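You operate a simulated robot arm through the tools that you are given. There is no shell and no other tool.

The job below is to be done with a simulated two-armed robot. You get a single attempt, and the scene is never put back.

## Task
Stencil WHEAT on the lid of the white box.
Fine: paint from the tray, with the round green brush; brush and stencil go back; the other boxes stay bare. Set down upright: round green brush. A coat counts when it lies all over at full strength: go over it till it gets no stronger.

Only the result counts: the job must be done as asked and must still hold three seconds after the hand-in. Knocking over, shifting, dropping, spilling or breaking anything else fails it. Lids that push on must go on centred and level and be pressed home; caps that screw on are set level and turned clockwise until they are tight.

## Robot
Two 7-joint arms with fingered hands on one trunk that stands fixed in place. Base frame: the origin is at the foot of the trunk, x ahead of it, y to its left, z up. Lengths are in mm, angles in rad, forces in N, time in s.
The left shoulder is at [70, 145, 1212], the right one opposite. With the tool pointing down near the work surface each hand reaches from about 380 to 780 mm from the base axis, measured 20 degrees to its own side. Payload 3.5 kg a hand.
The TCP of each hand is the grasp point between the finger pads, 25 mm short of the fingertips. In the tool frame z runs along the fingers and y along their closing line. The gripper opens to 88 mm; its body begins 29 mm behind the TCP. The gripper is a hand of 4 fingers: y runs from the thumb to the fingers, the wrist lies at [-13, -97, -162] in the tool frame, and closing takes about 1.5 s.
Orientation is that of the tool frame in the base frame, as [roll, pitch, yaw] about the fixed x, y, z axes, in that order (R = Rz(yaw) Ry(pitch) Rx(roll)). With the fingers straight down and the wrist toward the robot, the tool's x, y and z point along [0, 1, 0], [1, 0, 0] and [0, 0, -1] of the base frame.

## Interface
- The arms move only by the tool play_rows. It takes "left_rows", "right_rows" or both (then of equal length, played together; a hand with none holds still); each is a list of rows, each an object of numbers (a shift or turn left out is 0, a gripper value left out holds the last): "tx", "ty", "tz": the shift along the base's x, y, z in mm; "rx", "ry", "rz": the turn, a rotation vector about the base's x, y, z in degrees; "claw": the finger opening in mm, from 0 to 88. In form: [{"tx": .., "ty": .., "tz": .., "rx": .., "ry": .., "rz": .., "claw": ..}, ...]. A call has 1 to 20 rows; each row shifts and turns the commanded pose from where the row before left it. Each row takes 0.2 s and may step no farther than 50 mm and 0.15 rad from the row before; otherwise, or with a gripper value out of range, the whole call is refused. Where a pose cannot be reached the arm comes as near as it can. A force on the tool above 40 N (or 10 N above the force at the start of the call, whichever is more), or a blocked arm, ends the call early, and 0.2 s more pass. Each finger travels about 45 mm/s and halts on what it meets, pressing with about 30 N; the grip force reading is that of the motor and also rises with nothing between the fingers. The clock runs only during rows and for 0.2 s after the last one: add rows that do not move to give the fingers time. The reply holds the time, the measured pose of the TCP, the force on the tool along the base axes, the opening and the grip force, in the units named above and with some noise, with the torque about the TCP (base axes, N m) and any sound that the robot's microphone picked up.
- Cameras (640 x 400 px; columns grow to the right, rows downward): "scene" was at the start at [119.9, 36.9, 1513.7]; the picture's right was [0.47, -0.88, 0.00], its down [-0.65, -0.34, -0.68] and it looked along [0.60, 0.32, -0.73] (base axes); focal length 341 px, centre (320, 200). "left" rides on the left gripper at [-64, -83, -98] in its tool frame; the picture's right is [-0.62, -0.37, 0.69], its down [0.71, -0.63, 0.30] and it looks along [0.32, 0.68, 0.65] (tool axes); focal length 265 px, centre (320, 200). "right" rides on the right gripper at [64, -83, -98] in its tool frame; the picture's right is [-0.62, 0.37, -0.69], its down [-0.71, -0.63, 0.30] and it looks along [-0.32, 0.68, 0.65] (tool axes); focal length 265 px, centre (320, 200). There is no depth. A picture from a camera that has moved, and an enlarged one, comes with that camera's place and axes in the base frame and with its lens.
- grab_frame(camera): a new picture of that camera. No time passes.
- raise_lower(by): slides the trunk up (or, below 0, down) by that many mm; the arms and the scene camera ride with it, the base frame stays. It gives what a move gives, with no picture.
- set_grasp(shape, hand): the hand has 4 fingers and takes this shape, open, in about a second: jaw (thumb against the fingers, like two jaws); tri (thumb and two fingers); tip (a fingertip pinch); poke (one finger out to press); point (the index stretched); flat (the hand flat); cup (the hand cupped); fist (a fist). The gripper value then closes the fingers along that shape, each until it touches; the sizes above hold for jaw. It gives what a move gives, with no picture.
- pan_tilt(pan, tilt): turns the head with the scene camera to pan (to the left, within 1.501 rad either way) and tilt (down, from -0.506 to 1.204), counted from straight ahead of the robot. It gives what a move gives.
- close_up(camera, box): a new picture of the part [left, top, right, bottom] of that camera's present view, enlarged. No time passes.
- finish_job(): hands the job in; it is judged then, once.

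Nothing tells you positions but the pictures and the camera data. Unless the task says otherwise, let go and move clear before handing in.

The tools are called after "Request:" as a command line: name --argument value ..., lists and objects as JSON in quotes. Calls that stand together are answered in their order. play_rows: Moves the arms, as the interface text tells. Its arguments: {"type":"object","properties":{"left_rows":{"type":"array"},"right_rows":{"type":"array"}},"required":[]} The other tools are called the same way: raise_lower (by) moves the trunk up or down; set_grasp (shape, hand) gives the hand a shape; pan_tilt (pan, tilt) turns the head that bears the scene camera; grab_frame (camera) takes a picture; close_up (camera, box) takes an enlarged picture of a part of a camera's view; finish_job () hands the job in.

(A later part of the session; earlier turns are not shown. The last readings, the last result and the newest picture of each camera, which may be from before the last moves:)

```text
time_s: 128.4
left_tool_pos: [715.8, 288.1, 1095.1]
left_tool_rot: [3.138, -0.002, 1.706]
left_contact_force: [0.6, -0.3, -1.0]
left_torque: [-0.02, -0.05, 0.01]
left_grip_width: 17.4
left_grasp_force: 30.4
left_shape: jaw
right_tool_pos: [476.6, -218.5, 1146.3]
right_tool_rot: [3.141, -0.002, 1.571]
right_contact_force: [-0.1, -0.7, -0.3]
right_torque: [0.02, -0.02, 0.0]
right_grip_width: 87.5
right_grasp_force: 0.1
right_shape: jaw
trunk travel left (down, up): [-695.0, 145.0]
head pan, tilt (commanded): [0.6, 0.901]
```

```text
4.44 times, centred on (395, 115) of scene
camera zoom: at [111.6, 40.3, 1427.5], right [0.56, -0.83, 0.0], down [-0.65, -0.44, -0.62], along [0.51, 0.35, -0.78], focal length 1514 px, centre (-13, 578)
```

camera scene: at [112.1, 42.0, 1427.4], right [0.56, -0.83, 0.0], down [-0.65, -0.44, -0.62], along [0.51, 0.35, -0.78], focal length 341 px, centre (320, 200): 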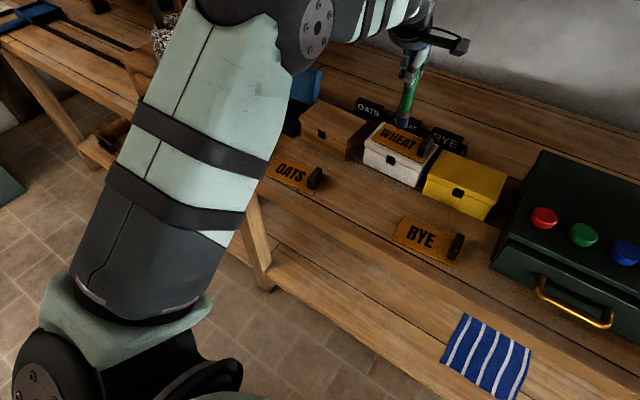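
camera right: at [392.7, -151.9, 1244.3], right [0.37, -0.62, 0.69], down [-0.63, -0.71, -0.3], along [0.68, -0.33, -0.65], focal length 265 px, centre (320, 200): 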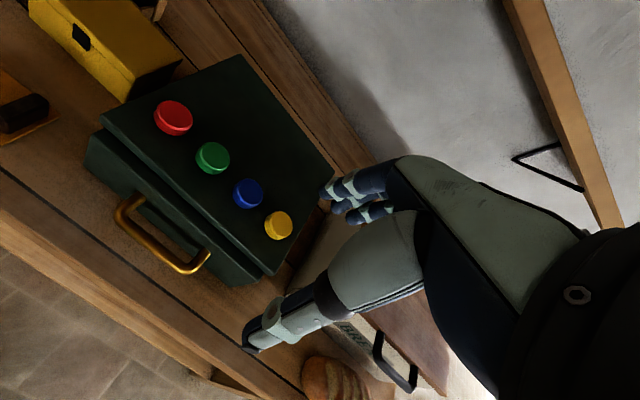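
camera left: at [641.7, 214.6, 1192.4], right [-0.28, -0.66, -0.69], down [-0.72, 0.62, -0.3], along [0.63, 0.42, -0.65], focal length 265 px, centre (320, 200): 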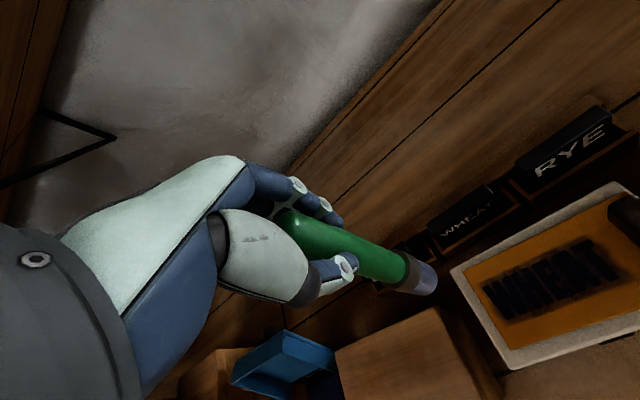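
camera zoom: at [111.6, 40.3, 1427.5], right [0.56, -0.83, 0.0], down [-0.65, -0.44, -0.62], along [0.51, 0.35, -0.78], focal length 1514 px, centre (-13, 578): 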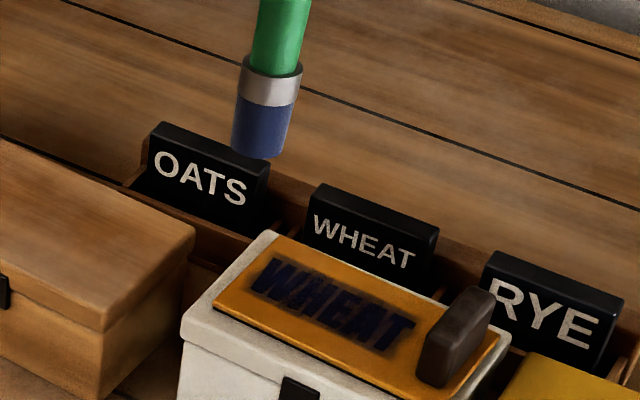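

Good build-up. To make sure of full strength I'll reload the brush at the pad and do further passes.

Request:
play_rows --left_rows '[{"tx": -14, "ty": 34.5, "rz": 6}, {"tx": -14, "ty": 34.5, "rz": 6}, {"tx": -14, "ty": 34.5, "rz": 6}, {"tx": -14, "ty": 34.5, "rz": 6}, {"tx": -14, "ty": 34.5}, {"tx": -14, "ty": 34.5}, {"rx": 1.85, "ry": -2.97}, {"rx": 1.86, "ry": -2.97, "tz": -25}, {"tz": -30}, {"tz": -30}, {"tz": -15}, {"tz": -5}, {"tz": -3}, {}, {}, {}]'

Request:
close_up --camera "scene" --box '[250, 50, 340, 140]'

```text
time_s: 131.8
left_tool_pos: [632.5, 493.9, 990.3]
left_tool_rot: [3.016, 0.001, 2.127]
left_contact_force: [-0.3, 0.1, 8.7]
left_torque: [0.07, -0.08, -0.01]
left_grip_width: 17.3
left_grasp_force: 30.2
left_shape: jaw
right_tool_pos: [478.0, -216.6, 1148.1]
right_tool_rot: [3.14, -0.002, 1.571]
right_contact_force: [-0.1, 0.7, 0.4]
right_torque: [0.02, -0.01, 0.0]
right_grip_width: 87.5
right_grasp_force: 0.0
right_shape: jaw
trunk travel left (down, up): [-695.0, 145.0]
head pan, tilt (commanded): [0.6, 0.901]
```

```text
4.44 times, centred on (295, 95) of scene
camera zoom: at [110.1, 40.6, 1427.7], right [0.56, -0.83, 0.0], down [-0.65, -0.44, -0.62], along [0.51, 0.35, -0.78], focal length 1514 px, centre (431, 667)
```

zoom: 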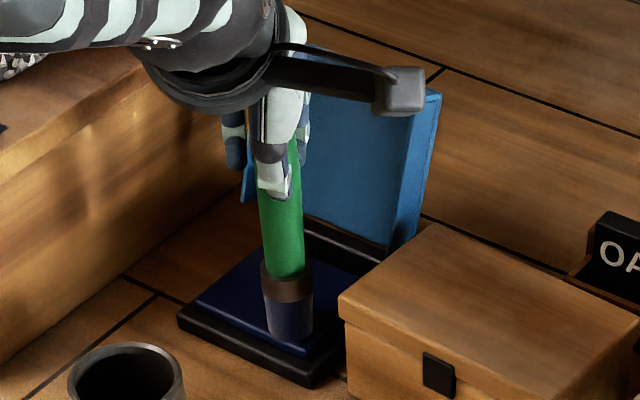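

Reloaded. Back to the lid for the third pass.

Request:
play_rows --left_rows '[{"tz": 8}, {"tx": 5, "ty": 3}, {"tz": -8}, {}, {"tz": 8}, {"tz": 30}, {"tz": 35}, {"tz": 35, "rx": -1.85, "ry": 2.97}, {"rx": -1.86, "ry": 2.97}, {"tx": 4, "ty": -33.5, "rz": -6}, {"tx": 4, "ty": -34.5, "rz": -6}, {"tx": 4, "ty": -34.5, "rz": -6}, {"tx": 4, "ty": -34.5, "rz": -6}, {"tx": 4, "ty": -34.5}, {"tx": 4, "ty": -34.5}, {"tx": 3, "ty": -34}, {}]'

Request:
close_up --camera "scene" --box '[340, 70, 450, 160]'

```text
time_s: 135.4
left_tool_pos: [666.3, 257.7, 1094.3]
left_tool_rot: [-3.141, 0.0, 1.707]
left_contact_force: [-0.9, 0.4, -0.5]
left_torque: [-0.01, 0.01, 0.02]
left_grip_width: 16.9
left_grasp_force: 29.5
left_shape: jaw
right_tool_pos: [477.8, -216.5, 1146.8]
right_tool_rot: [3.14, 0.0, 1.57]
right_contact_force: [0.1, 0.0, 0.4]
right_torque: [-0.02, 0.01, 0.01]
right_grip_width: 87.7
right_grasp_force: 0.1
right_shape: jaw
trunk travel left (down, up): [-695.0, 145.0]
head pan, tilt (commanded): [0.6, 0.901]
```

```text
4.44 times, centred on (395, 115) of scene
camera zoom: at [112.0, 42.8, 1427.4], right [0.56, -0.83, 0.0], down [-0.65, -0.44, -0.62], along [0.51, 0.35, -0.78], focal length 1514 px, centre (-13, 578)
```

zoom: 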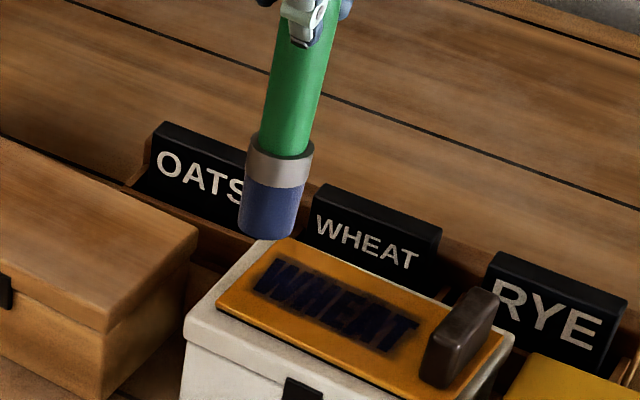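

I'll check the brush's alignment in the hand before continuing, since the tip seems slightly shifted toward −x.

Request:
grab_frame --camera "left"

Request:
close_up --camera "scene" --box '[360, 50, 440, 130]'

```text
taken
camera left: at [590.5, 183.0, 1191.0], right [-0.28, -0.66, -0.69], down [-0.72, 0.62, -0.31], along [0.63, 0.41, -0.65], focal length 265 px, centre (320, 200)
```

left: 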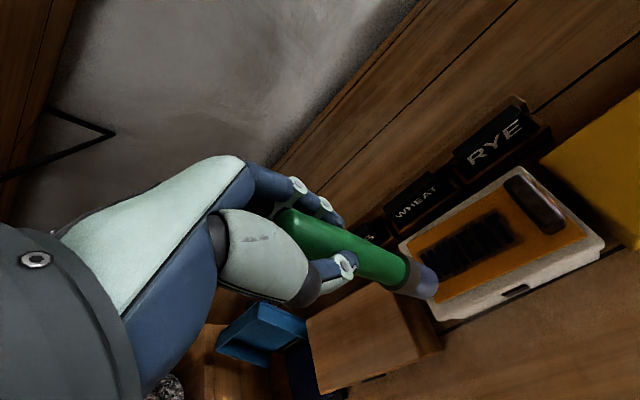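

```text
5.00 times, centred on (400, 90) of scene
camera zoom: at [112.0, 42.8, 1427.4], right [0.56, -0.83, 0.0], down [-0.65, -0.44, -0.62], along [0.51, 0.35, -0.78], focal length 1703 px, centre (-80, 750)
```

zoom: 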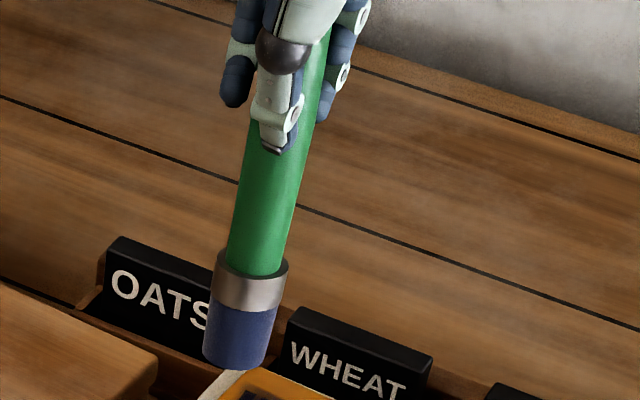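

The brush has tilted ~3° in the grip (tip ≈6 mm toward −x), so I offset the strokes accordingly. Third pass, finer columns.

Request:
play_rows --left_rows '[{"tz": -35}, {"tz": -10}, {"tz": -5}, {"tx": 10}, {"tx": 10}, {"tx": 10}, {"tz": 5, "ty": -3}, {"tz": -5, "ty": -4}, {"tx": -10}, {"tx": -10}, {"tx": -10}, {"tz": 5, "ty": -3}, {"tz": -5, "ty": -4}, {"tx": 10}, {"tx": 10}, {"tx": 10}, {"tz": 5, "ty": -3}, {"tz": -5, "ty": -4}, {"tx": -15}, {"tx": -15}]'

Request:
play_rows --left_rows '[{"tz": 5, "ty": -3}, {"tz": -5, "ty": -4}, {"tx": 10}, {"tx": 10}, {"tx": 10}, {"tz": 5, "ty": -3}, {"tz": -5, "ty": -4}, {"tx": -10}, {"tx": -10}, {"tx": -10}, {"tz": 5, "ty": -3}, {"tz": -5, "ty": -4}, {"tx": 10}, {"tx": 10}, {"tx": 10}, {"tz": 5, "ty": -3}, {"tz": -5, "ty": -4}, {"tx": -10}, {"tx": -10}, {"tx": -10}]'

Request:
close_up --camera "scene" --box '[350, 85, 446, 155]'

```text
time_s: 139.6
left_tool_pos: [664.0, 235.2, 1046.2]
left_tool_rot: [3.138, 0.001, 1.708]
left_contact_force: [1.3, -0.2, 3.0]
left_torque: [0.0, -0.17, -0.04]
left_grip_width: 16.8
left_grasp_force: 29.7
left_shape: jaw
right_tool_pos: [477.5, -216.3, 1147.3]
right_tool_rot: [3.139, 0.0, 1.57]
right_contact_force: [-0.5, -0.2, 0.4]
right_torque: [-0.01, 0.02, -0.01]
right_grip_width: 87.7
right_grasp_force: 0.0
right_shape: jaw
trunk travel left (down, up): [-695.0, 145.0]
head pan, tilt (commanded): [0.6, 0.901]
```

```text
time_s: 143.8
left_tool_pos: [664.6, 207.7, 1045.5]
left_tool_rot: [3.138, 0.0, 1.709]
left_contact_force: [0.8, -0.1, 6.3]
left_torque: [0.03, -0.15, -0.02]
left_grip_width: 17.5
left_grasp_force: 30.2
left_shape: jaw
right_tool_pos: [476.6, -216.9, 1147.9]
right_tool_rot: [3.141, 0.001, 1.572]
right_contact_force: [0.2, 1.2, 0.0]
right_torque: [-0.03, -0.04, -0.02]
right_grip_width: 87.5
right_grasp_force: 0.1
right_shape: jaw
trunk travel left (down, up): [-695.0, 145.0]
head pan, tilt (commanded): [0.6, 0.901]
```

```text
5.71 times, centred on (398, 120) of scene
camera zoom: at [110.3, 41.2, 1427.7], right [0.56, -0.83, 0.0], down [-0.65, -0.44, -0.62], along [0.51, 0.35, -0.78], focal length 1946 px, centre (-126, 657)
```

zoom: 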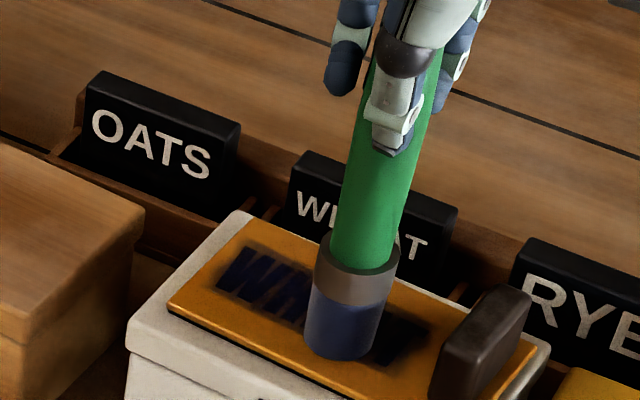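

Stencil still in place. Finishing the third pass near A–T.

Request:
play_rows --left_rows '[{"tz": 5, "ty": -3}, {"tz": -5, "ty": -4}, {"tx": 10}, {"tx": 10}, {"tx": 10}, {"tz": 5, "ty": -3}, {"tz": -5, "ty": -4}, {"tx": -10}, {"tx": -10}, {"tx": -10}, {"tz": 5, "ty": -2}, {"tz": -5, "ty": -3}, {"tx": 10}, {"tx": 10}, {"tx": 10}, {"tz": 5}, {"tz": 30, "tx": 8, "ty": 10}, {"tz": 15, "tx": 12, "ty": 40}, {"ty": 50}, {}]'

Request:
close_up --camera "scene" --box '[382, 124, 426, 152]'

Request:
close_up --camera "scene" --box '[340, 70, 450, 160]'

```text
time_s: 148.0
left_tool_pos: [712.0, 285.8, 1094.4]
left_tool_rot: [3.139, -0.001, 1.709]
left_contact_force: [-0.1, -0.4, -0.9]
left_torque: [0.03, 0.01, -0.04]
left_grip_width: 17.8
left_grasp_force: 29.7
left_shape: jaw
right_tool_pos: [477.7, -218.1, 1146.9]
right_tool_rot: [3.141, -0.003, 1.57]
right_contact_force: [-0.8, -0.7, 0.1]
right_torque: [0.02, 0.0, -0.02]
right_grip_width: 87.5
right_grasp_force: 0.0
right_shape: jaw
trunk travel left (down, up): [-695.0, 145.0]
head pan, tilt (commanded): [0.6, 0.901]
```

```text
14.29 times, centred on (404, 138) of scene
camera zoom: at [111.7, 40.3, 1427.5], right [0.56, -0.83, 0.0], down [-0.65, -0.44, -0.62], along [0.51, 0.35, -0.78], focal length 4865 px, centre (-880, 1086)
```

zoom: 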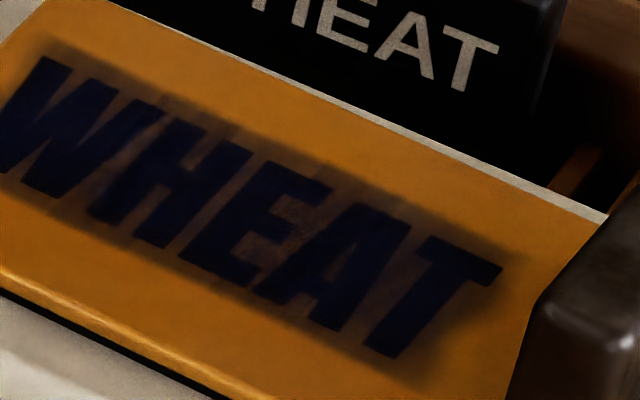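

```text
4.44 times, centred on (395, 115) of scene
camera zoom: at [111.7, 40.3, 1427.5], right [0.56, -0.83, 0.0], down [-0.65, -0.44, -0.62], along [0.51, 0.35, -0.78], focal length 1514 px, centre (-13, 578)
```

zoom: 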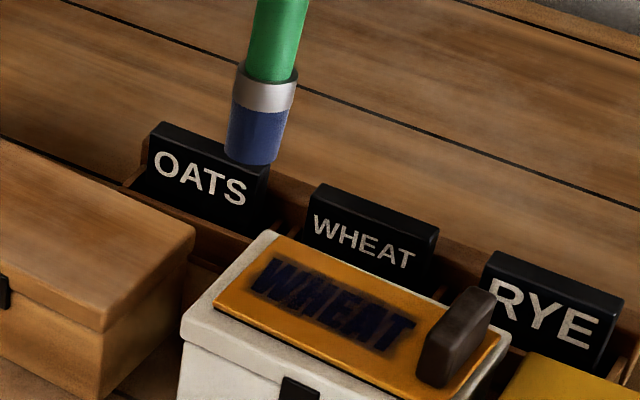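

The smear margin suggests the effective paint footprint is smaller than the bristle head (~7 mm radius). I check the W side and the extremes before the next pass.

Request:
close_up --camera "scene" --box '[370, 116, 410, 144]'

Request:
grab_frame --camera "left"

```text
14.29 times, centred on (390, 130) of scene
camera zoom: at [111.7, 40.3, 1427.5], right [0.56, -0.83, 0.0], down [-0.65, -0.44, -0.62], along [0.51, 0.35, -0.78], focal length 4865 px, centre (-680, 1200)
```

zoom: 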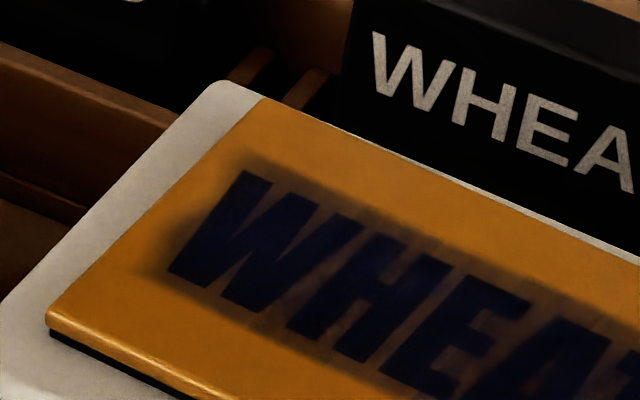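

```text
taken
camera left: at [637.3, 211.3, 1192.5], right [-0.28, -0.66, -0.69], down [-0.72, 0.62, -0.3], along [0.63, 0.42, -0.65], focal length 265 px, centre (320, 200)
```

left: 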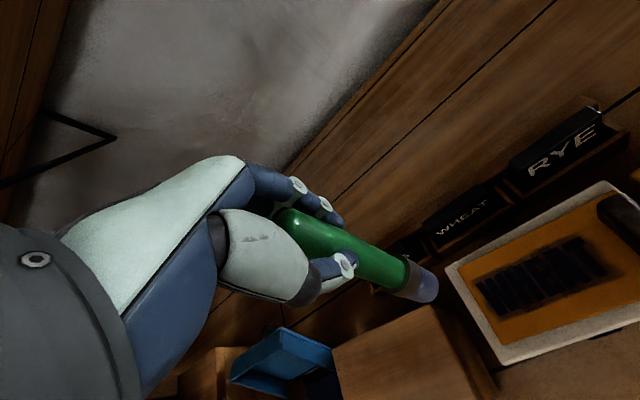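

The coat looks even. I'll do one more, wider pass (slightly beyond all letter edges, finer columns) to make sure edges are at full strength.

Request:
play_rows --left_rows '[{"tx": -26, "ty": -11}, {"tx": -25, "ty": -11}, {"tz": -40}, {"tz": -10}, {"tx": 14}, {"tx": 14}, {"tx": 14}, {"tz": 5, "ty": -3}, {"tz": -5, "ty": -3}, {"tx": -14}, {"tx": -14}, {"tx": -14}, {"tz": 5, "ty": -3}, {"tz": -5, "ty": -3}, {"tx": 14}, {"tx": 14}, {"tx": 14}, {"tz": 5, "ty": -3}, {"tz": -5, "ty": -3}, {}]'

Request:
play_rows --left_rows '[{"tx": -14}, {"tx": -14}, {"tx": -14}, {"tz": 5, "ty": -3}, {"tz": -5, "ty": -3}, {"tx": 14}, {"tx": 14}, {"tx": 14}, {"tz": 5, "ty": -3}, {"tz": -5, "ty": -3}, {"tx": -14}, {"tx": -14}, {"tx": -14}, {"tz": 5, "ty": -3}, {"tz": -5, "ty": -3}, {"tx": 14}, {"tx": 14}, {"tx": 14}, {"tz": 5, "ty": -3}, {"tz": -5, "ty": -3}]'

Request:
close_up --camera "scene" --box '[350, 85, 446, 155]'

```text
time_s: 152.2
left_tool_pos: [705.3, 248.1, 1047.5]
left_tool_rot: [3.139, 0.001, 1.71]
left_contact_force: [-0.1, -0.1, 3.3]
left_torque: [-0.01, -0.01, -0.01]
left_grip_width: 17.7
left_grasp_force: 29.7
left_shape: jaw
right_tool_pos: [477.0, -217.6, 1148.0]
right_tool_rot: [-3.141, 0.002, 1.572]
right_contact_force: [0.1, 0.0, -0.5]
right_torque: [0.02, 0.0, 0.03]
right_grip_width: 87.5
right_grasp_force: 0.1
right_shape: jaw
trunk travel left (down, up): [-695.0, 145.0]
head pan, tilt (commanded): [0.6, 0.901]
```

```text
time_s: 156.4
left_tool_pos: [705.9, 223.7, 1046.7]
left_tool_rot: [3.136, 0.0, 1.709]
left_contact_force: [-0.2, -0.4, 4.0]
left_torque: [0.05, -0.01, 0.0]
left_grip_width: 17.6
left_grasp_force: 29.8
left_shape: jaw
right_tool_pos: [476.3, -217.7, 1147.8]
right_tool_rot: [3.141, 0.001, 1.571]
right_contact_force: [-0.3, -0.4, 0.3]
right_torque: [-0.03, 0.01, 0.01]
right_grip_width: 87.8
right_grasp_force: 0.1
right_shape: jaw
trunk travel left (down, up): [-695.0, 145.0]
head pan, tilt (commanded): [0.6, 0.901]
```

```text
5.71 times, centred on (398, 120) of scene
camera zoom: at [110.7, 41.3, 1427.7], right [0.56, -0.83, 0.0], down [-0.65, -0.44, -0.62], along [0.51, 0.35, -0.78], focal length 1946 px, centre (-126, 657)
```

zoom: 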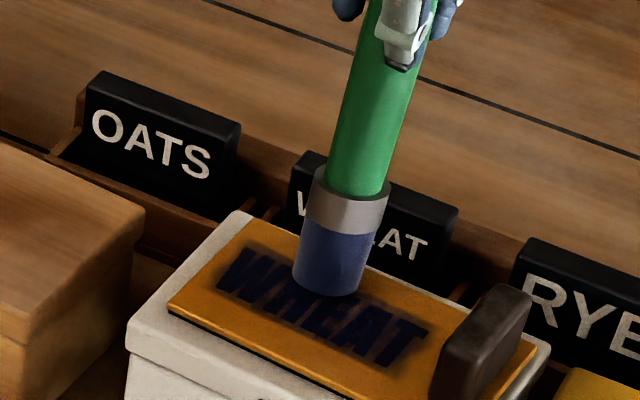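

Going well; the tip lags ~12 mm in +x strokes, still covering the band. Continuing toward T.

Request:
play_rows --left_rows '[{"tx": -14}, {"tx": -14}, {"tx": -14}, {"tz": 5, "ty": -3}, {"tz": -5, "ty": -3}, {"tx": 14}, {"tx": 14}, {"tx": 16}, {"tz": 5, "ty": -3}, {"tz": -5, "ty": -3}, {"tx": -14}, {"tx": -14}, {"tx": -16}, {"tz": 5, "ty": -3}, {"tz": -5, "ty": -3}, {"tx": 14}, {"tx": 14}, {"tx": 16}, {"tz": 5, "ty": -3}, {"tz": -5, "ty": -3}]'

Request:
play_rows --left_rows '[{"tx": -14}, {"tx": -14}, {"tx": -16}, {"tz": 5, "ty": -2}, {"tz": -5, "ty": -2}, {"tx": 14}, {"tx": 14}, {"tx": 16}, {"tz": 5, "ty": -2}, {"tz": -5, "ty": -2}, {"tx": -14}, {"tx": -14}, {"tx": -16}, {}]'

Request:
close_up --camera "scene" --box '[350, 85, 446, 155]'

```text
time_s: 160.6
left_tool_pos: [707.1, 200.3, 1045.8]
left_tool_rot: [3.138, 0.001, 1.708]
left_contact_force: [0.1, 0.5, 3.7]
left_torque: [-0.01, -0.01, -0.02]
left_grip_width: 17.4
left_grasp_force: 29.5
left_shape: jaw
right_tool_pos: [476.1, -216.7, 1147.6]
right_tool_rot: [-3.14, -0.001, 1.571]
right_contact_force: [0.0, -0.3, 0.0]
right_torque: [-0.02, 0.02, 0.0]
right_grip_width: 87.7
right_grasp_force: 0.0
right_shape: jaw
trunk travel left (down, up): [-695.0, 145.0]
head pan, tilt (commanded): [0.6, 0.901]
```

```text
time_s: 163.6
left_tool_pos: [662.2, 193.1, 1046.9]
left_tool_rot: [3.137, -0.001, 1.708]
left_contact_force: [0.2, 0.5, 7.0]
left_torque: [0.01, -0.12, 0.0]
left_grip_width: 17.1
left_grasp_force: 29.5
left_shape: jaw
right_tool_pos: [476.7, -216.9, 1147.7]
right_tool_rot: [3.141, 0.001, 1.569]
right_contact_force: [-0.4, -0.8, -0.5]
right_torque: [0.0, 0.03, -0.02]
right_grip_width: 87.6
right_grasp_force: 0.1
right_shape: jaw
trunk travel left (down, up): [-695.0, 145.0]
head pan, tilt (commanded): [0.6, 0.901]
```

```text
5.71 times, centred on (398, 120) of scene
camera zoom: at [111.1, 41.5, 1427.6], right [0.56, -0.83, 0.0], down [-0.65, -0.44, -0.62], along [0.51, 0.35, -0.78], focal length 1946 px, centre (-126, 657)
```

zoom: 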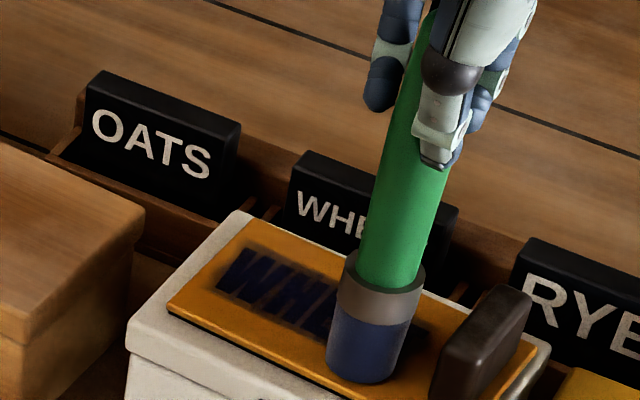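

Two more columns close to the T edge, with the tip at y≈189 and 185.

Request:
play_rows --left_rows '[{"tz": 5, "ty": -2}, {"tz": -5, "ty": -3}, {"tx": 14}, {"tx": 14}, {"tx": 14}, {"tz": 5, "ty": -2}, {"tz": -5, "ty": -1.5}, {"tx": -14}, {"tx": -14}, {"tx": -14}, {"tx": 14}, {"tx": 14}, {"tx": 14}, {"tz": 5}, {"tz": 30, "ty": 10}, {"tz": 15, "tx": 8, "ty": 40}, {"ty": 50}, {}]'

Request:
close_up --camera "scene" --box '[382, 124, 426, 152]'

Request:
close_up --camera "scene" --box '[370, 116, 410, 144]'

Request:
close_up --camera "scene" --box '[340, 60, 450, 160]'

```text
time_s: 167.4
left_tool_pos: [712.7, 283.8, 1095.0]
left_tool_rot: [3.14, -0.003, 1.707]
left_contact_force: [0.4, -0.3, 0.3]
left_torque: [0.06, 0.0, 0.0]
left_grip_width: 12.7
left_grasp_force: 29.8
left_shape: jaw
right_tool_pos: [477.2, -217.7, 1148.4]
right_tool_rot: [3.141, -0.002, 1.57]
right_contact_force: [-0.4, 0.2, -0.5]
right_torque: [0.0, 0.05, 0.0]
right_grip_width: 87.5
right_grasp_force: 0.0
right_shape: jaw
trunk travel left (down, up): [-695.0, 145.0]
head pan, tilt (commanded): [0.6, 0.901]
```

```text
14.29 times, centred on (404, 138) of scene
camera zoom: at [111.5, 40.3, 1427.6], right [0.56, -0.83, 0.0], down [-0.65, -0.44, -0.62], along [0.51, 0.35, -0.78], focal length 4865 px, centre (-880, 1086)
```

zoom: 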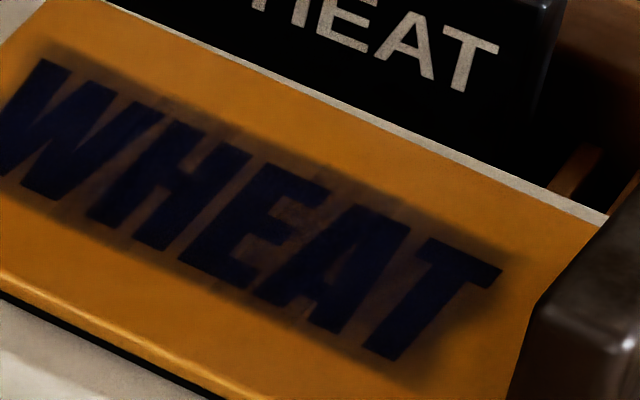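

```text
14.29 times, centred on (390, 130) of scene
camera zoom: at [111.5, 40.3, 1427.6], right [0.56, -0.83, 0.0], down [-0.65, -0.44, -0.62], along [0.51, 0.35, -0.78], focal length 4865 px, centre (-680, 1200)
```

zoom: 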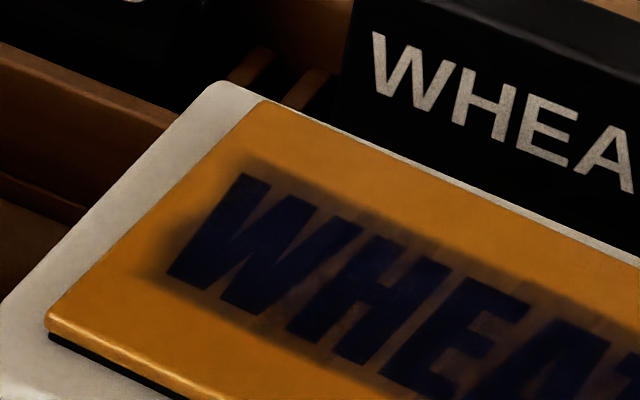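

```text
4.00 times, centred on (395, 110) of scene
camera zoom: at [111.5, 40.3, 1427.6], right [0.56, -0.83, 0.0], down [-0.65, -0.44, -0.62], along [0.51, 0.35, -0.78], focal length 1362 px, centre (20, 560)
```

zoom: 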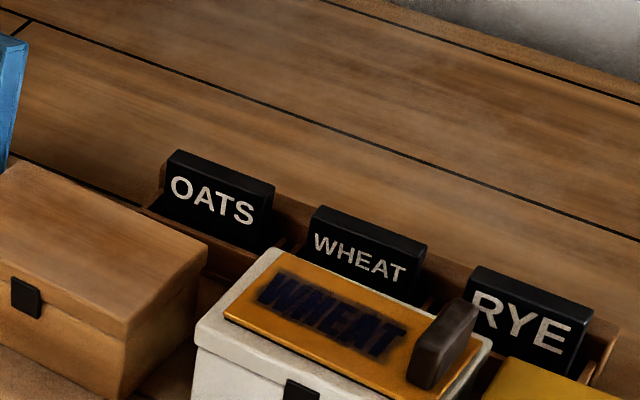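

The brush isn't where I expected in this view and the grip narrowed to 12.7 mm — I need to see where it is at once.

Request:
grab_frame --camera "scene"

Request:
grab_frame --camera "left"

```text
taken
camera scene: at [111.5, 40.3, 1427.6], right [0.56, -0.83, 0.0], down [-0.65, -0.44, -0.62], along [0.51, 0.35, -0.78], focal length 341 px, centre (320, 200)
```

scene: 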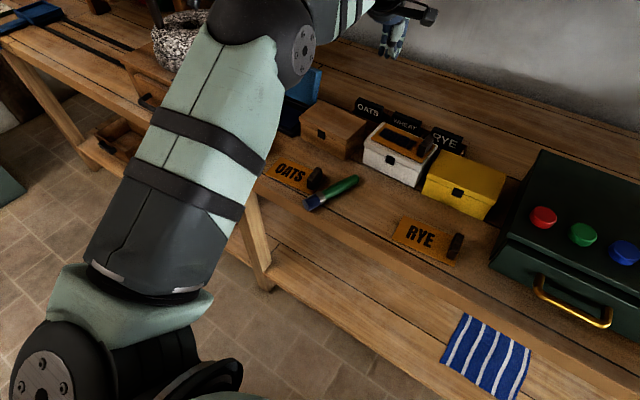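

```text
taken
camera left: at [637.2, 209.4, 1192.5], right [-0.28, -0.66, -0.69], down [-0.72, 0.62, -0.3], along [0.63, 0.42, -0.65], focal length 265 px, centre (320, 200)
```

left: 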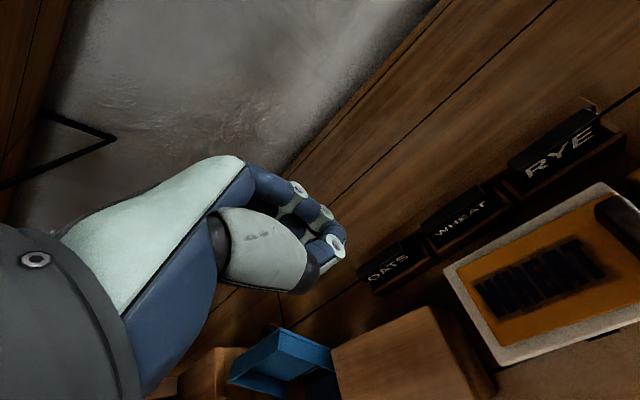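

The brush slipped out of the grip and now lies on the bench between the stencils. I'll look closely to see what, if anything, it touched.

Request:
close_up --camera "scene" --box '[256, 140, 384, 230]'

Request:
close_up --camera "scene" --box '[290, 160, 380, 220]'

Request:
close_up --camera "scene" --box '[340, 100, 468, 200]'

```text
4.44 times, centred on (320, 185) of scene
camera zoom: at [111.5, 40.3, 1427.6], right [0.56, -0.83, 0.0], down [-0.65, -0.44, -0.62], along [0.51, 0.35, -0.78], focal length 1514 px, centre (320, 267)
```

zoom: 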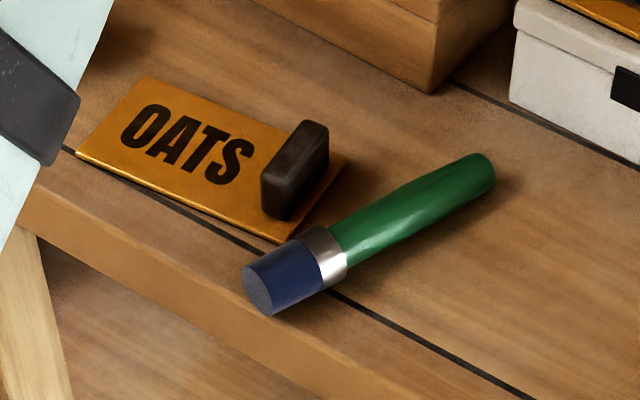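

```text
6.67 times, centred on (335, 190) of scene
camera zoom: at [111.5, 40.3, 1427.6], right [0.56, -0.83, 0.0], down [-0.65, -0.44, -0.62], along [0.51, 0.35, -0.78], focal length 2270 px, centre (220, 267)
```

zoom: 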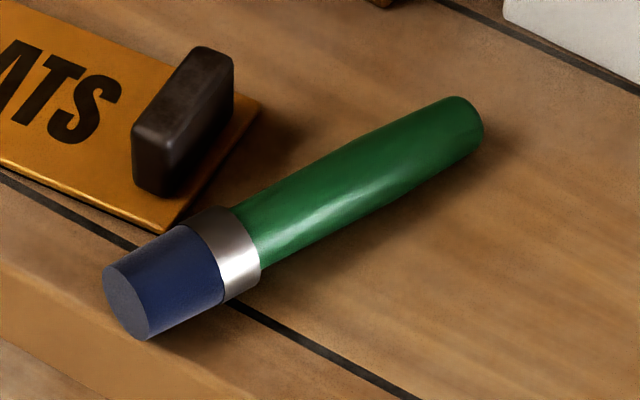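

```text
4.00 times, centred on (404, 150) of scene
camera zoom: at [111.5, 40.3, 1427.6], right [0.56, -0.83, 0.0], down [-0.65, -0.44, -0.62], along [0.51, 0.35, -0.78], focal length 1362 px, centre (-16, 400)
```

zoom: 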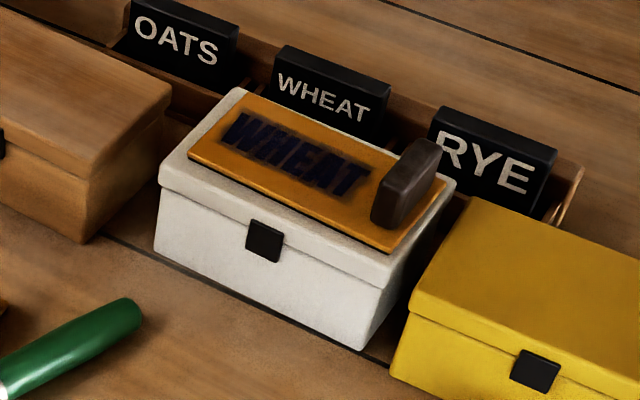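

Nothing else seems touched: OATS, boxes and stencil are in place, and no paint is on the bench. The brush lies with bristles toward (451, 308) and handle end at about (579, 261). I'll go above it and look at the 'tip' pinch shape as a more balanced grip for picking it up.

Request:
play_rows --left_rows '[{"tx": -30}, {"tx": -30}, {"tx": -30, "rz": 7.8}, {"tx": -30, "rz": 7.8}, {"tx": -30, "ty": -6, "rz": 7.8}, {"ty": -6, "rz": 7.8}, {"rz": 7.8}, {"rz": 7.8}, {"rz": 7.8}, {"rz": 7.5}, {}]'

Request:
set_grasp --hand "left" --shape "tip"

Request:
grab_frame --camera "left"

Request:
grab_frame --camera "scene"

```text
time_s: 169.8
left_tool_pos: [564.1, 272.7, 1097.0]
left_tool_rot: [-3.141, -0.001, 2.795]
left_contact_force: [0.6, 0.0, -0.1]
left_torque: [0.0, -0.01, -0.02]
left_grip_width: 12.3
left_grasp_force: 29.9
left_shape: jaw
right_tool_pos: [477.1, -215.6, 1147.0]
right_tool_rot: [3.14, 0.0, 1.572]
right_contact_force: [-0.9, 0.4, 0.0]
right_torque: [-0.01, -0.01, 0.03]
right_grip_width: 88.0
right_grasp_force: 0.0
right_shape: jaw
trunk travel left (down, up): [-695.0, 145.0]
head pan, tilt (commanded): [0.6, 0.901]
```

```text
time_s: 170.7
left_tool_pos: [563.4, 273.3, 1096.0]
left_tool_rot: [-3.142, 0.0, 2.793]
left_contact_force: [-0.3, -0.6, -0.7]
left_torque: [-0.01, -0.01, -0.02]
left_grip_width: 87.6
left_grasp_force: 0.1
left_shape: tip
right_tool_pos: [477.4, -217.2, 1146.5]
right_tool_rot: [3.141, 0.001, 1.57]
right_contact_force: [-0.7, -0.7, -0.4]
right_torque: [-0.03, 0.03, 0.01]
right_grip_width: 87.8
right_grasp_force: 0.1
right_shape: jaw
trunk travel left (down, up): [-695.0, 145.0]
head pan, tilt (commanded): [0.6, 0.901]
```

```text
taken
camera left: at [593.9, 172.9, 1193.7], right [0.46, -0.56, -0.69], down [-0.89, -0.35, -0.3], along [-0.07, 0.75, -0.65], focal length 265 px, centre (320, 200)
```

left: 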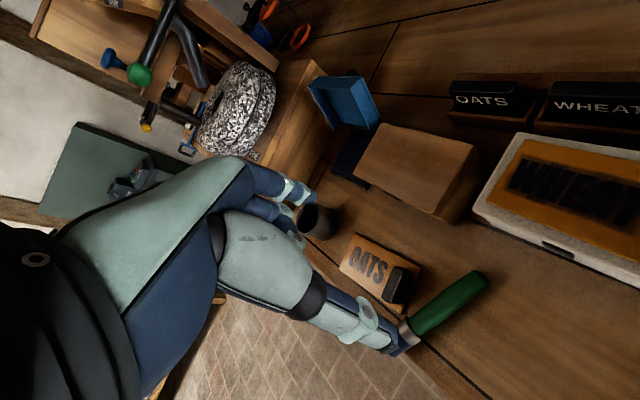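

```text
taken
camera scene: at [112.1, 41.9, 1427.5], right [0.56, -0.83, 0.0], down [-0.65, -0.44, -0.62], along [0.51, 0.35, -0.78], focal length 341 px, centre (320, 200)
```

scene: 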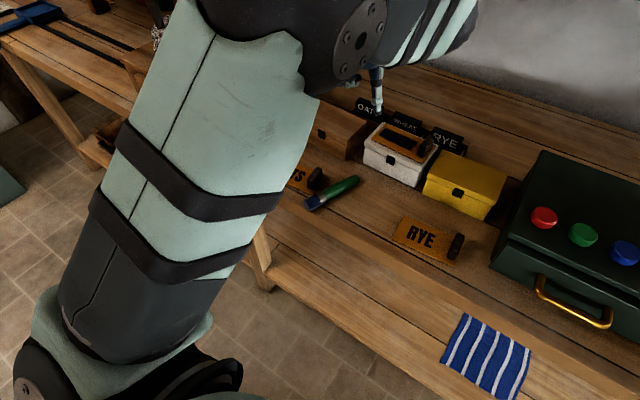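

The wrist camera sees the brush well. Zooming in on it for exact position.

Request:
close_up --camera "left" --box '[370, 250, 514, 370]'

Request:
close_up --camera "scene" --box '[290, 160, 380, 220]'

Request:
close_up --camera "left" --box '[240, 140, 440, 370]'

```text
3.33 times, centred on (442, 310) of left
camera zoom: at [593.9, 172.9, 1193.7], right [0.46, -0.56, -0.69], down [-0.89, -0.35, -0.3], along [-0.07, 0.75, -0.65], focal length 885 px, centre (-87, -167)
```

zoom: 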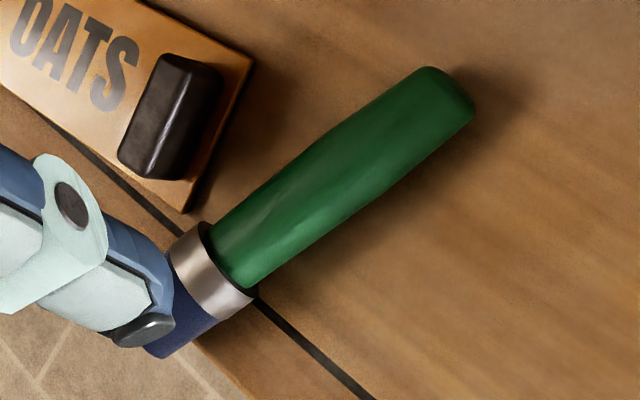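

```text
6.67 times, centred on (335, 190) of scene
camera zoom: at [112.1, 41.9, 1427.5], right [0.56, -0.83, 0.0], down [-0.65, -0.44, -0.62], along [0.51, 0.35, -0.78], focal length 2270 px, centre (220, 267)
```

zoom: 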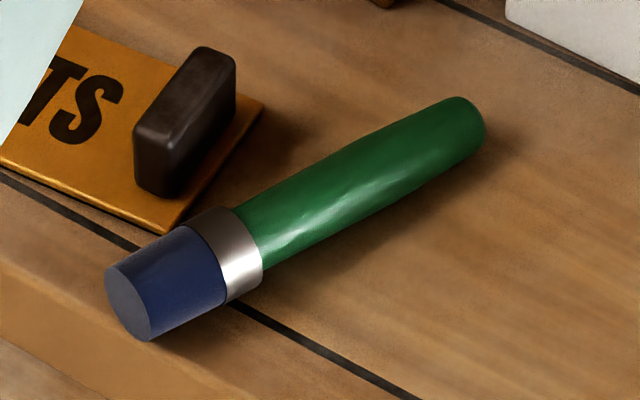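

```text
1.74 times, centred on (340, 255) of left
camera zoom: at [593.9, 172.9, 1193.7], right [0.46, -0.56, -0.69], down [-0.89, -0.35, -0.3], along [-0.07, 0.75, -0.65], focal length 462 px, centre (285, 104)
```

zoom: 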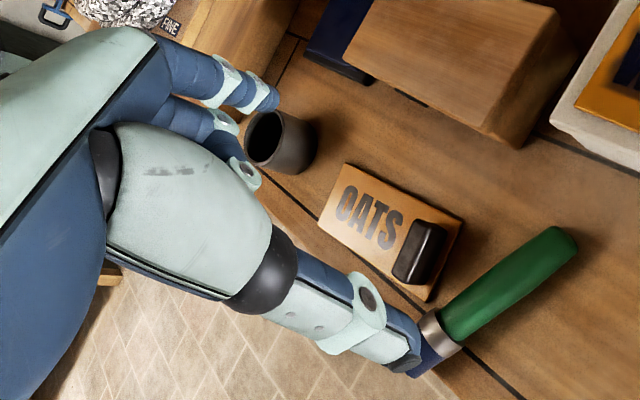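

Brush axis found: ferrule (483, 294, 869), handle end (577, 261, 865). I'll pinch it ~26 mm from the handle end, at (552.6, 269.7): first descend to z≈915 and check.

Request:
play_rows --left_rows '[{"claw": 50, "tx": -10.8, "ty": -3.6, "rz": 0.9}, {"tz": -45}, {"tz": -45}, {"tz": -45}, {"tz": -45}, {}, {}]'

Request:
grab_frame --camera "left"

Request:
close_up --camera "scene" --box '[280, 130, 400, 220]'

```text
time_s: 172.3
left_tool_pos: [552.7, 269.1, 916.9]
left_tool_rot: [3.141, -0.002, 2.808]
left_contact_force: [0.3, 0.3, -0.4]
left_torque: [0.03, 0.02, 0.01]
left_grip_width: 50.3
left_grasp_force: 0.1
left_shape: tip
right_tool_pos: [477.0, -217.0, 1147.4]
right_tool_rot: [3.141, 0.001, 1.57]
right_contact_force: [-0.3, -0.4, -0.3]
right_torque: [0.0, -0.01, -0.01]
right_grip_width: 87.6
right_grasp_force: 0.1
right_shape: jaw
trunk travel left (down, up): [-695.0, 145.0]
head pan, tilt (commanded): [0.6, 0.901]
```

```text
taken
camera left: at [584.5, 169.8, 1013.8], right [0.46, -0.55, -0.69], down [-0.88, -0.36, -0.3], along [-0.08, 0.75, -0.65], focal length 265 px, centre (320, 200)
```

left: 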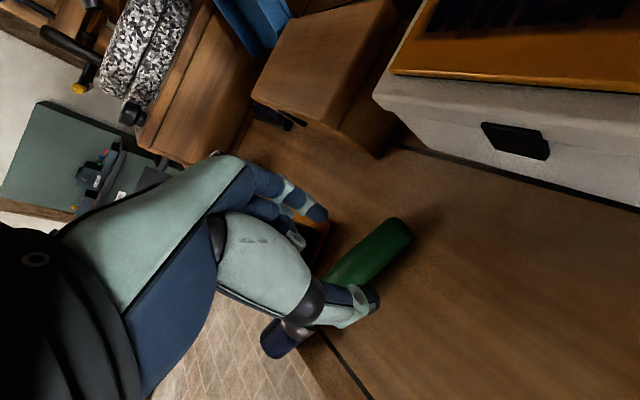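

```text
4.44 times, centred on (340, 175) of scene
camera zoom: at [111.9, 41.9, 1427.5], right [0.56, -0.83, 0.0], down [-0.65, -0.44, -0.62], along [0.51, 0.35, -0.78], focal length 1514 px, centre (231, 311)
```

zoom: 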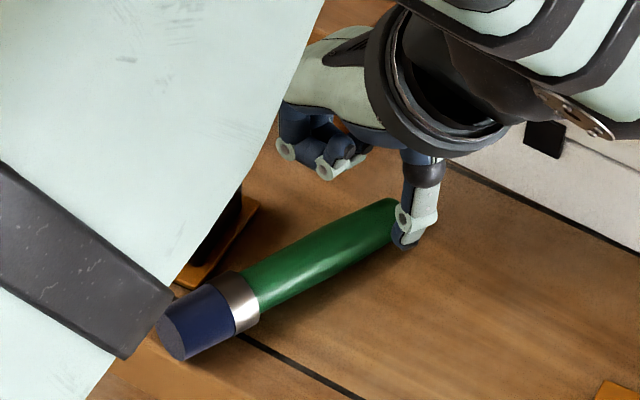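

The handle is between thumb and index. Descending to z≈882 and closing.

Request:
play_rows --left_rows '[{"tz": -12}, {"tz": -12}, {"tz": -7}, {"tz": -3}, {}, {}]'

Request:
close_up --camera "left" --box '[240, 170, 480, 370]'

Request:
close_up --camera "scene" --box '[280, 150, 400, 225]'

```text
time_s: 173.7
left_tool_pos: [553.5, 268.4, 881.5]
left_tool_rot: [3.141, 0.001, 2.808]
left_contact_force: [-0.6, 0.1, 0.1]
left_torque: [0.01, -0.01, -0.03]
left_grip_width: 50.5
left_grasp_force: 0.1
left_shape: tip
right_tool_pos: [477.8, -217.0, 1148.0]
right_tool_rot: [3.14, 0.0, 1.572]
right_contact_force: [0.2, 0.1, 0.2]
right_torque: [-0.01, 0.0, -0.01]
right_grip_width: 87.6
right_grasp_force: 0.0
right_shape: jaw
trunk travel left (down, up): [-695.0, 145.0]
head pan, tilt (commanded): [0.6, 0.901]
```

```text
2.00 times, centred on (360, 270) of left
camera zoom: at [585.4, 169.3, 978.9], right [0.46, -0.55, -0.69], down [-0.88, -0.36, -0.3], along [-0.08, 0.75, -0.65], focal length 531 px, centre (240, 60)
```

zoom: 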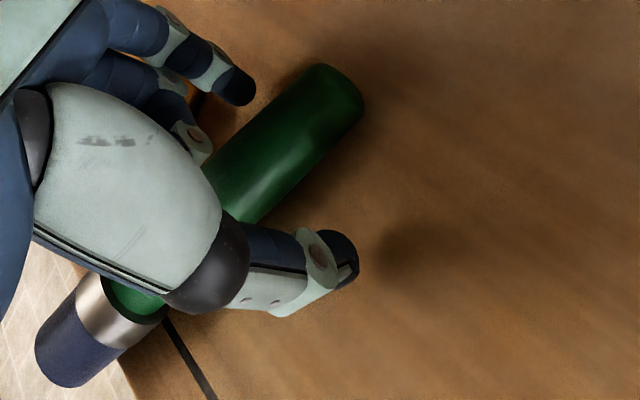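

```text
5.33 times, centred on (340, 188) of scene
camera zoom: at [112.0, 41.9, 1427.5], right [0.56, -0.83, 0.0], down [-0.65, -0.44, -0.62], along [0.51, 0.35, -0.78], focal length 1816 px, centre (213, 267)
```

zoom: 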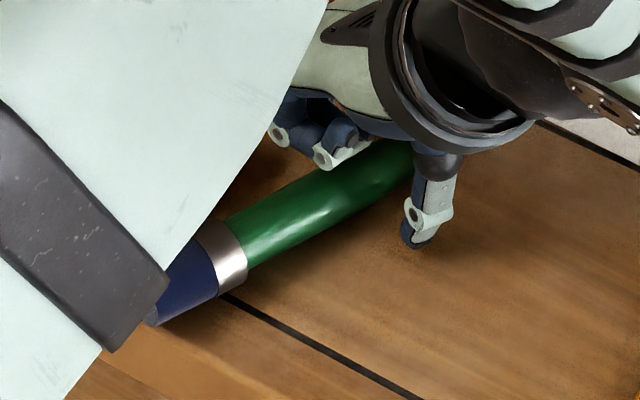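

Closing the pinch on the handle.

Request:
play_rows --left_rows '[{"claw": 38}, {"claw": 26}, {"claw": 16}, {"claw": 8}, {}, {}, {}, {}, {}]'

Request:
close_up --camera "left" --box '[240, 170, 480, 370]'

```text
time_s: 175.7
left_tool_pos: [553.5, 269.0, 881.4]
left_tool_rot: [3.141, 0.001, 2.807]
left_contact_force: [0.9, -0.2, 0.6]
left_torque: [0.01, -0.04, 0.03]
left_grip_width: 17.7
left_grasp_force: 30.0
left_shape: tip
right_tool_pos: [478.2, -216.8, 1147.3]
right_tool_rot: [3.141, 0.0, 1.57]
right_contact_force: [-0.1, -0.7, 0.2]
right_torque: [0.03, -0.02, -0.02]
right_grip_width: 87.7
right_grasp_force: 0.0
right_shape: jaw
trunk travel left (down, up): [-695.0, 145.0]
head pan, tilt (commanded): [0.6, 0.901]
```

```text
2.00 times, centred on (360, 270) of left
camera zoom: at [585.4, 169.3, 979.0], right [0.46, -0.55, -0.69], down [-0.88, -0.36, -0.3], along [-0.08, 0.75, -0.65], focal length 531 px, centre (240, 60)
```

zoom: 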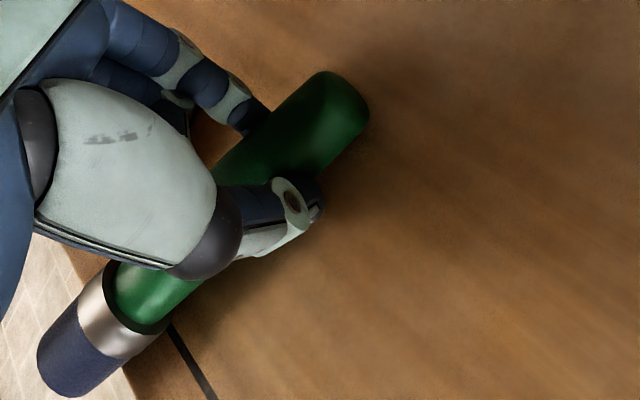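

Gripped at 17.7 mm. Lifting slowly.

Request:
play_rows --left_rows '[{"tz": 4}, {"tz": 8}, {"tz": 15}, {"tz": 20}, {"tz": 25}, {"tz": 25}, {"tz": 25}, {}, {}]'

Request:
grab_frame --camera "left"

Request:
grab_frame --camera "scene"

```text
time_s: 177.7
left_tool_pos: [553.0, 269.1, 1002.7]
left_tool_rot: [-3.141, 0.0, 2.809]
left_contact_force: [0.0, 0.0, -0.7]
left_torque: [-0.01, 0.02, -0.02]
left_grip_width: 17.6
left_grasp_force: 30.0
left_shape: tip
right_tool_pos: [478.5, -217.6, 1147.4]
right_tool_rot: [-3.141, 0.0, 1.571]
right_contact_force: [0.0, -0.6, 0.0]
right_torque: [0.01, 0.06, -0.03]
right_grip_width: 87.5
right_grasp_force: 0.1
right_shape: jaw
trunk travel left (down, up): [-695.0, 145.0]
head pan, tilt (commanded): [0.6, 0.901]
```

```text
taken
camera left: at [584.4, 170.7, 1101.1], right [0.46, -0.55, -0.69], down [-0.88, -0.36, -0.3], along [-0.08, 0.75, -0.65], focal length 265 px, centre (320, 200)
```

left: 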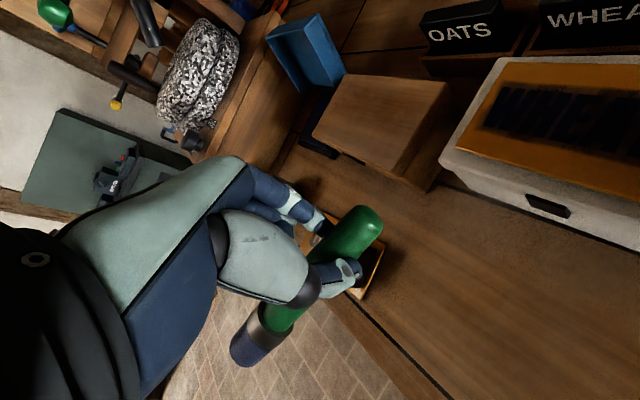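

```text
taken
camera scene: at [112.1, 42.0, 1427.5], right [0.56, -0.83, 0.0], down [-0.65, -0.44, -0.62], along [0.51, 0.35, -0.78], focal length 341 px, centre (320, 200)
```

scene: 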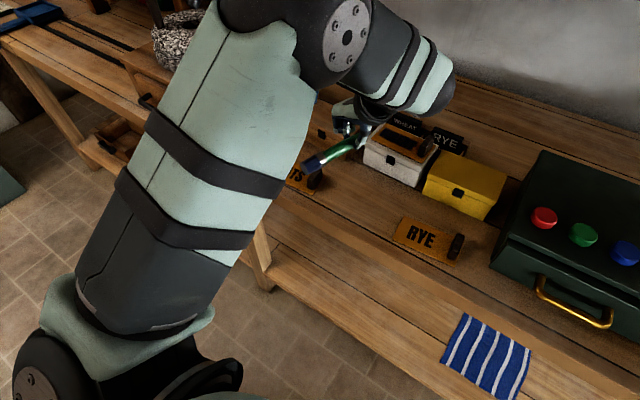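

The brush is held level. Now I rotate it upright (bristles down) about the closing axis in steps, rising a little and moving outward to keep the wrist clear.

Request:
play_rows --left_rows '[{"rx": -2.67, "ry": -7.73, "tx": 4, "tz": 5}, {"rx": -2.67, "ry": -7.73, "tx": 4, "tz": 5}, {"rx": -2.67, "ry": -7.73, "tx": 4, "tz": 5}, {"rx": -2.67, "ry": -7.73, "tx": 4, "tz": 5}, {"rx": -2.67, "ry": -7.73, "tx": 4, "tz": 5}, {"rx": -2.67, "ry": -7.73, "tx": 4, "tz": 5}, {}]'

Request:
grab_frame --camera "scene"

Request:
grab_frame --camera "left"

```text
time_s: 179.3
left_tool_pos: [577.7, 269.3, 1035.9]
left_tool_rot: [3.14, 0.857, 2.805]
left_contact_force: [0.5, 0.2, -0.2]
left_torque: [0.01, -0.02, 0.01]
left_grip_width: 17.7
left_grasp_force: 29.7
left_shape: tip
right_tool_pos: [478.0, -217.0, 1146.6]
right_tool_rot: [-3.14, 0.0, 1.571]
right_contact_force: [0.2, 0.3, 0.5]
right_torque: [0.01, -0.01, 0.03]
right_grip_width: 87.3
right_grasp_force: 0.1
right_shape: jaw
trunk travel left (down, up): [-695.0, 145.0]
head pan, tilt (commanded): [0.6, 0.901]
```

```text
taken
camera scene: at [112.0, 41.8, 1427.5], right [0.56, -0.83, 0.0], down [-0.65, -0.44, -0.62], along [0.51, 0.35, -0.78], focal length 341 px, centre (320, 200)
```

scene: 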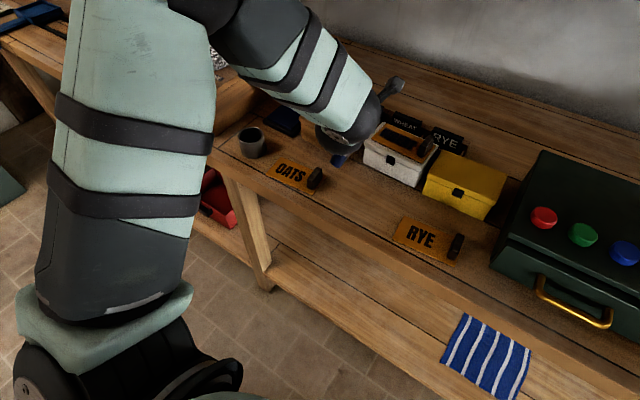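

```text
taken
camera left: at [517.7, 201.3, 1146.9], right [0.76, -0.65, 0.02], down [-0.43, -0.52, -0.74], along [0.49, 0.55, -0.67], focal length 265 px, centre (320, 200)
```

left: 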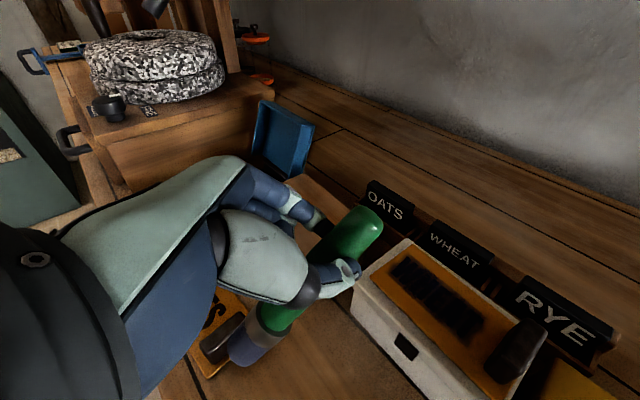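

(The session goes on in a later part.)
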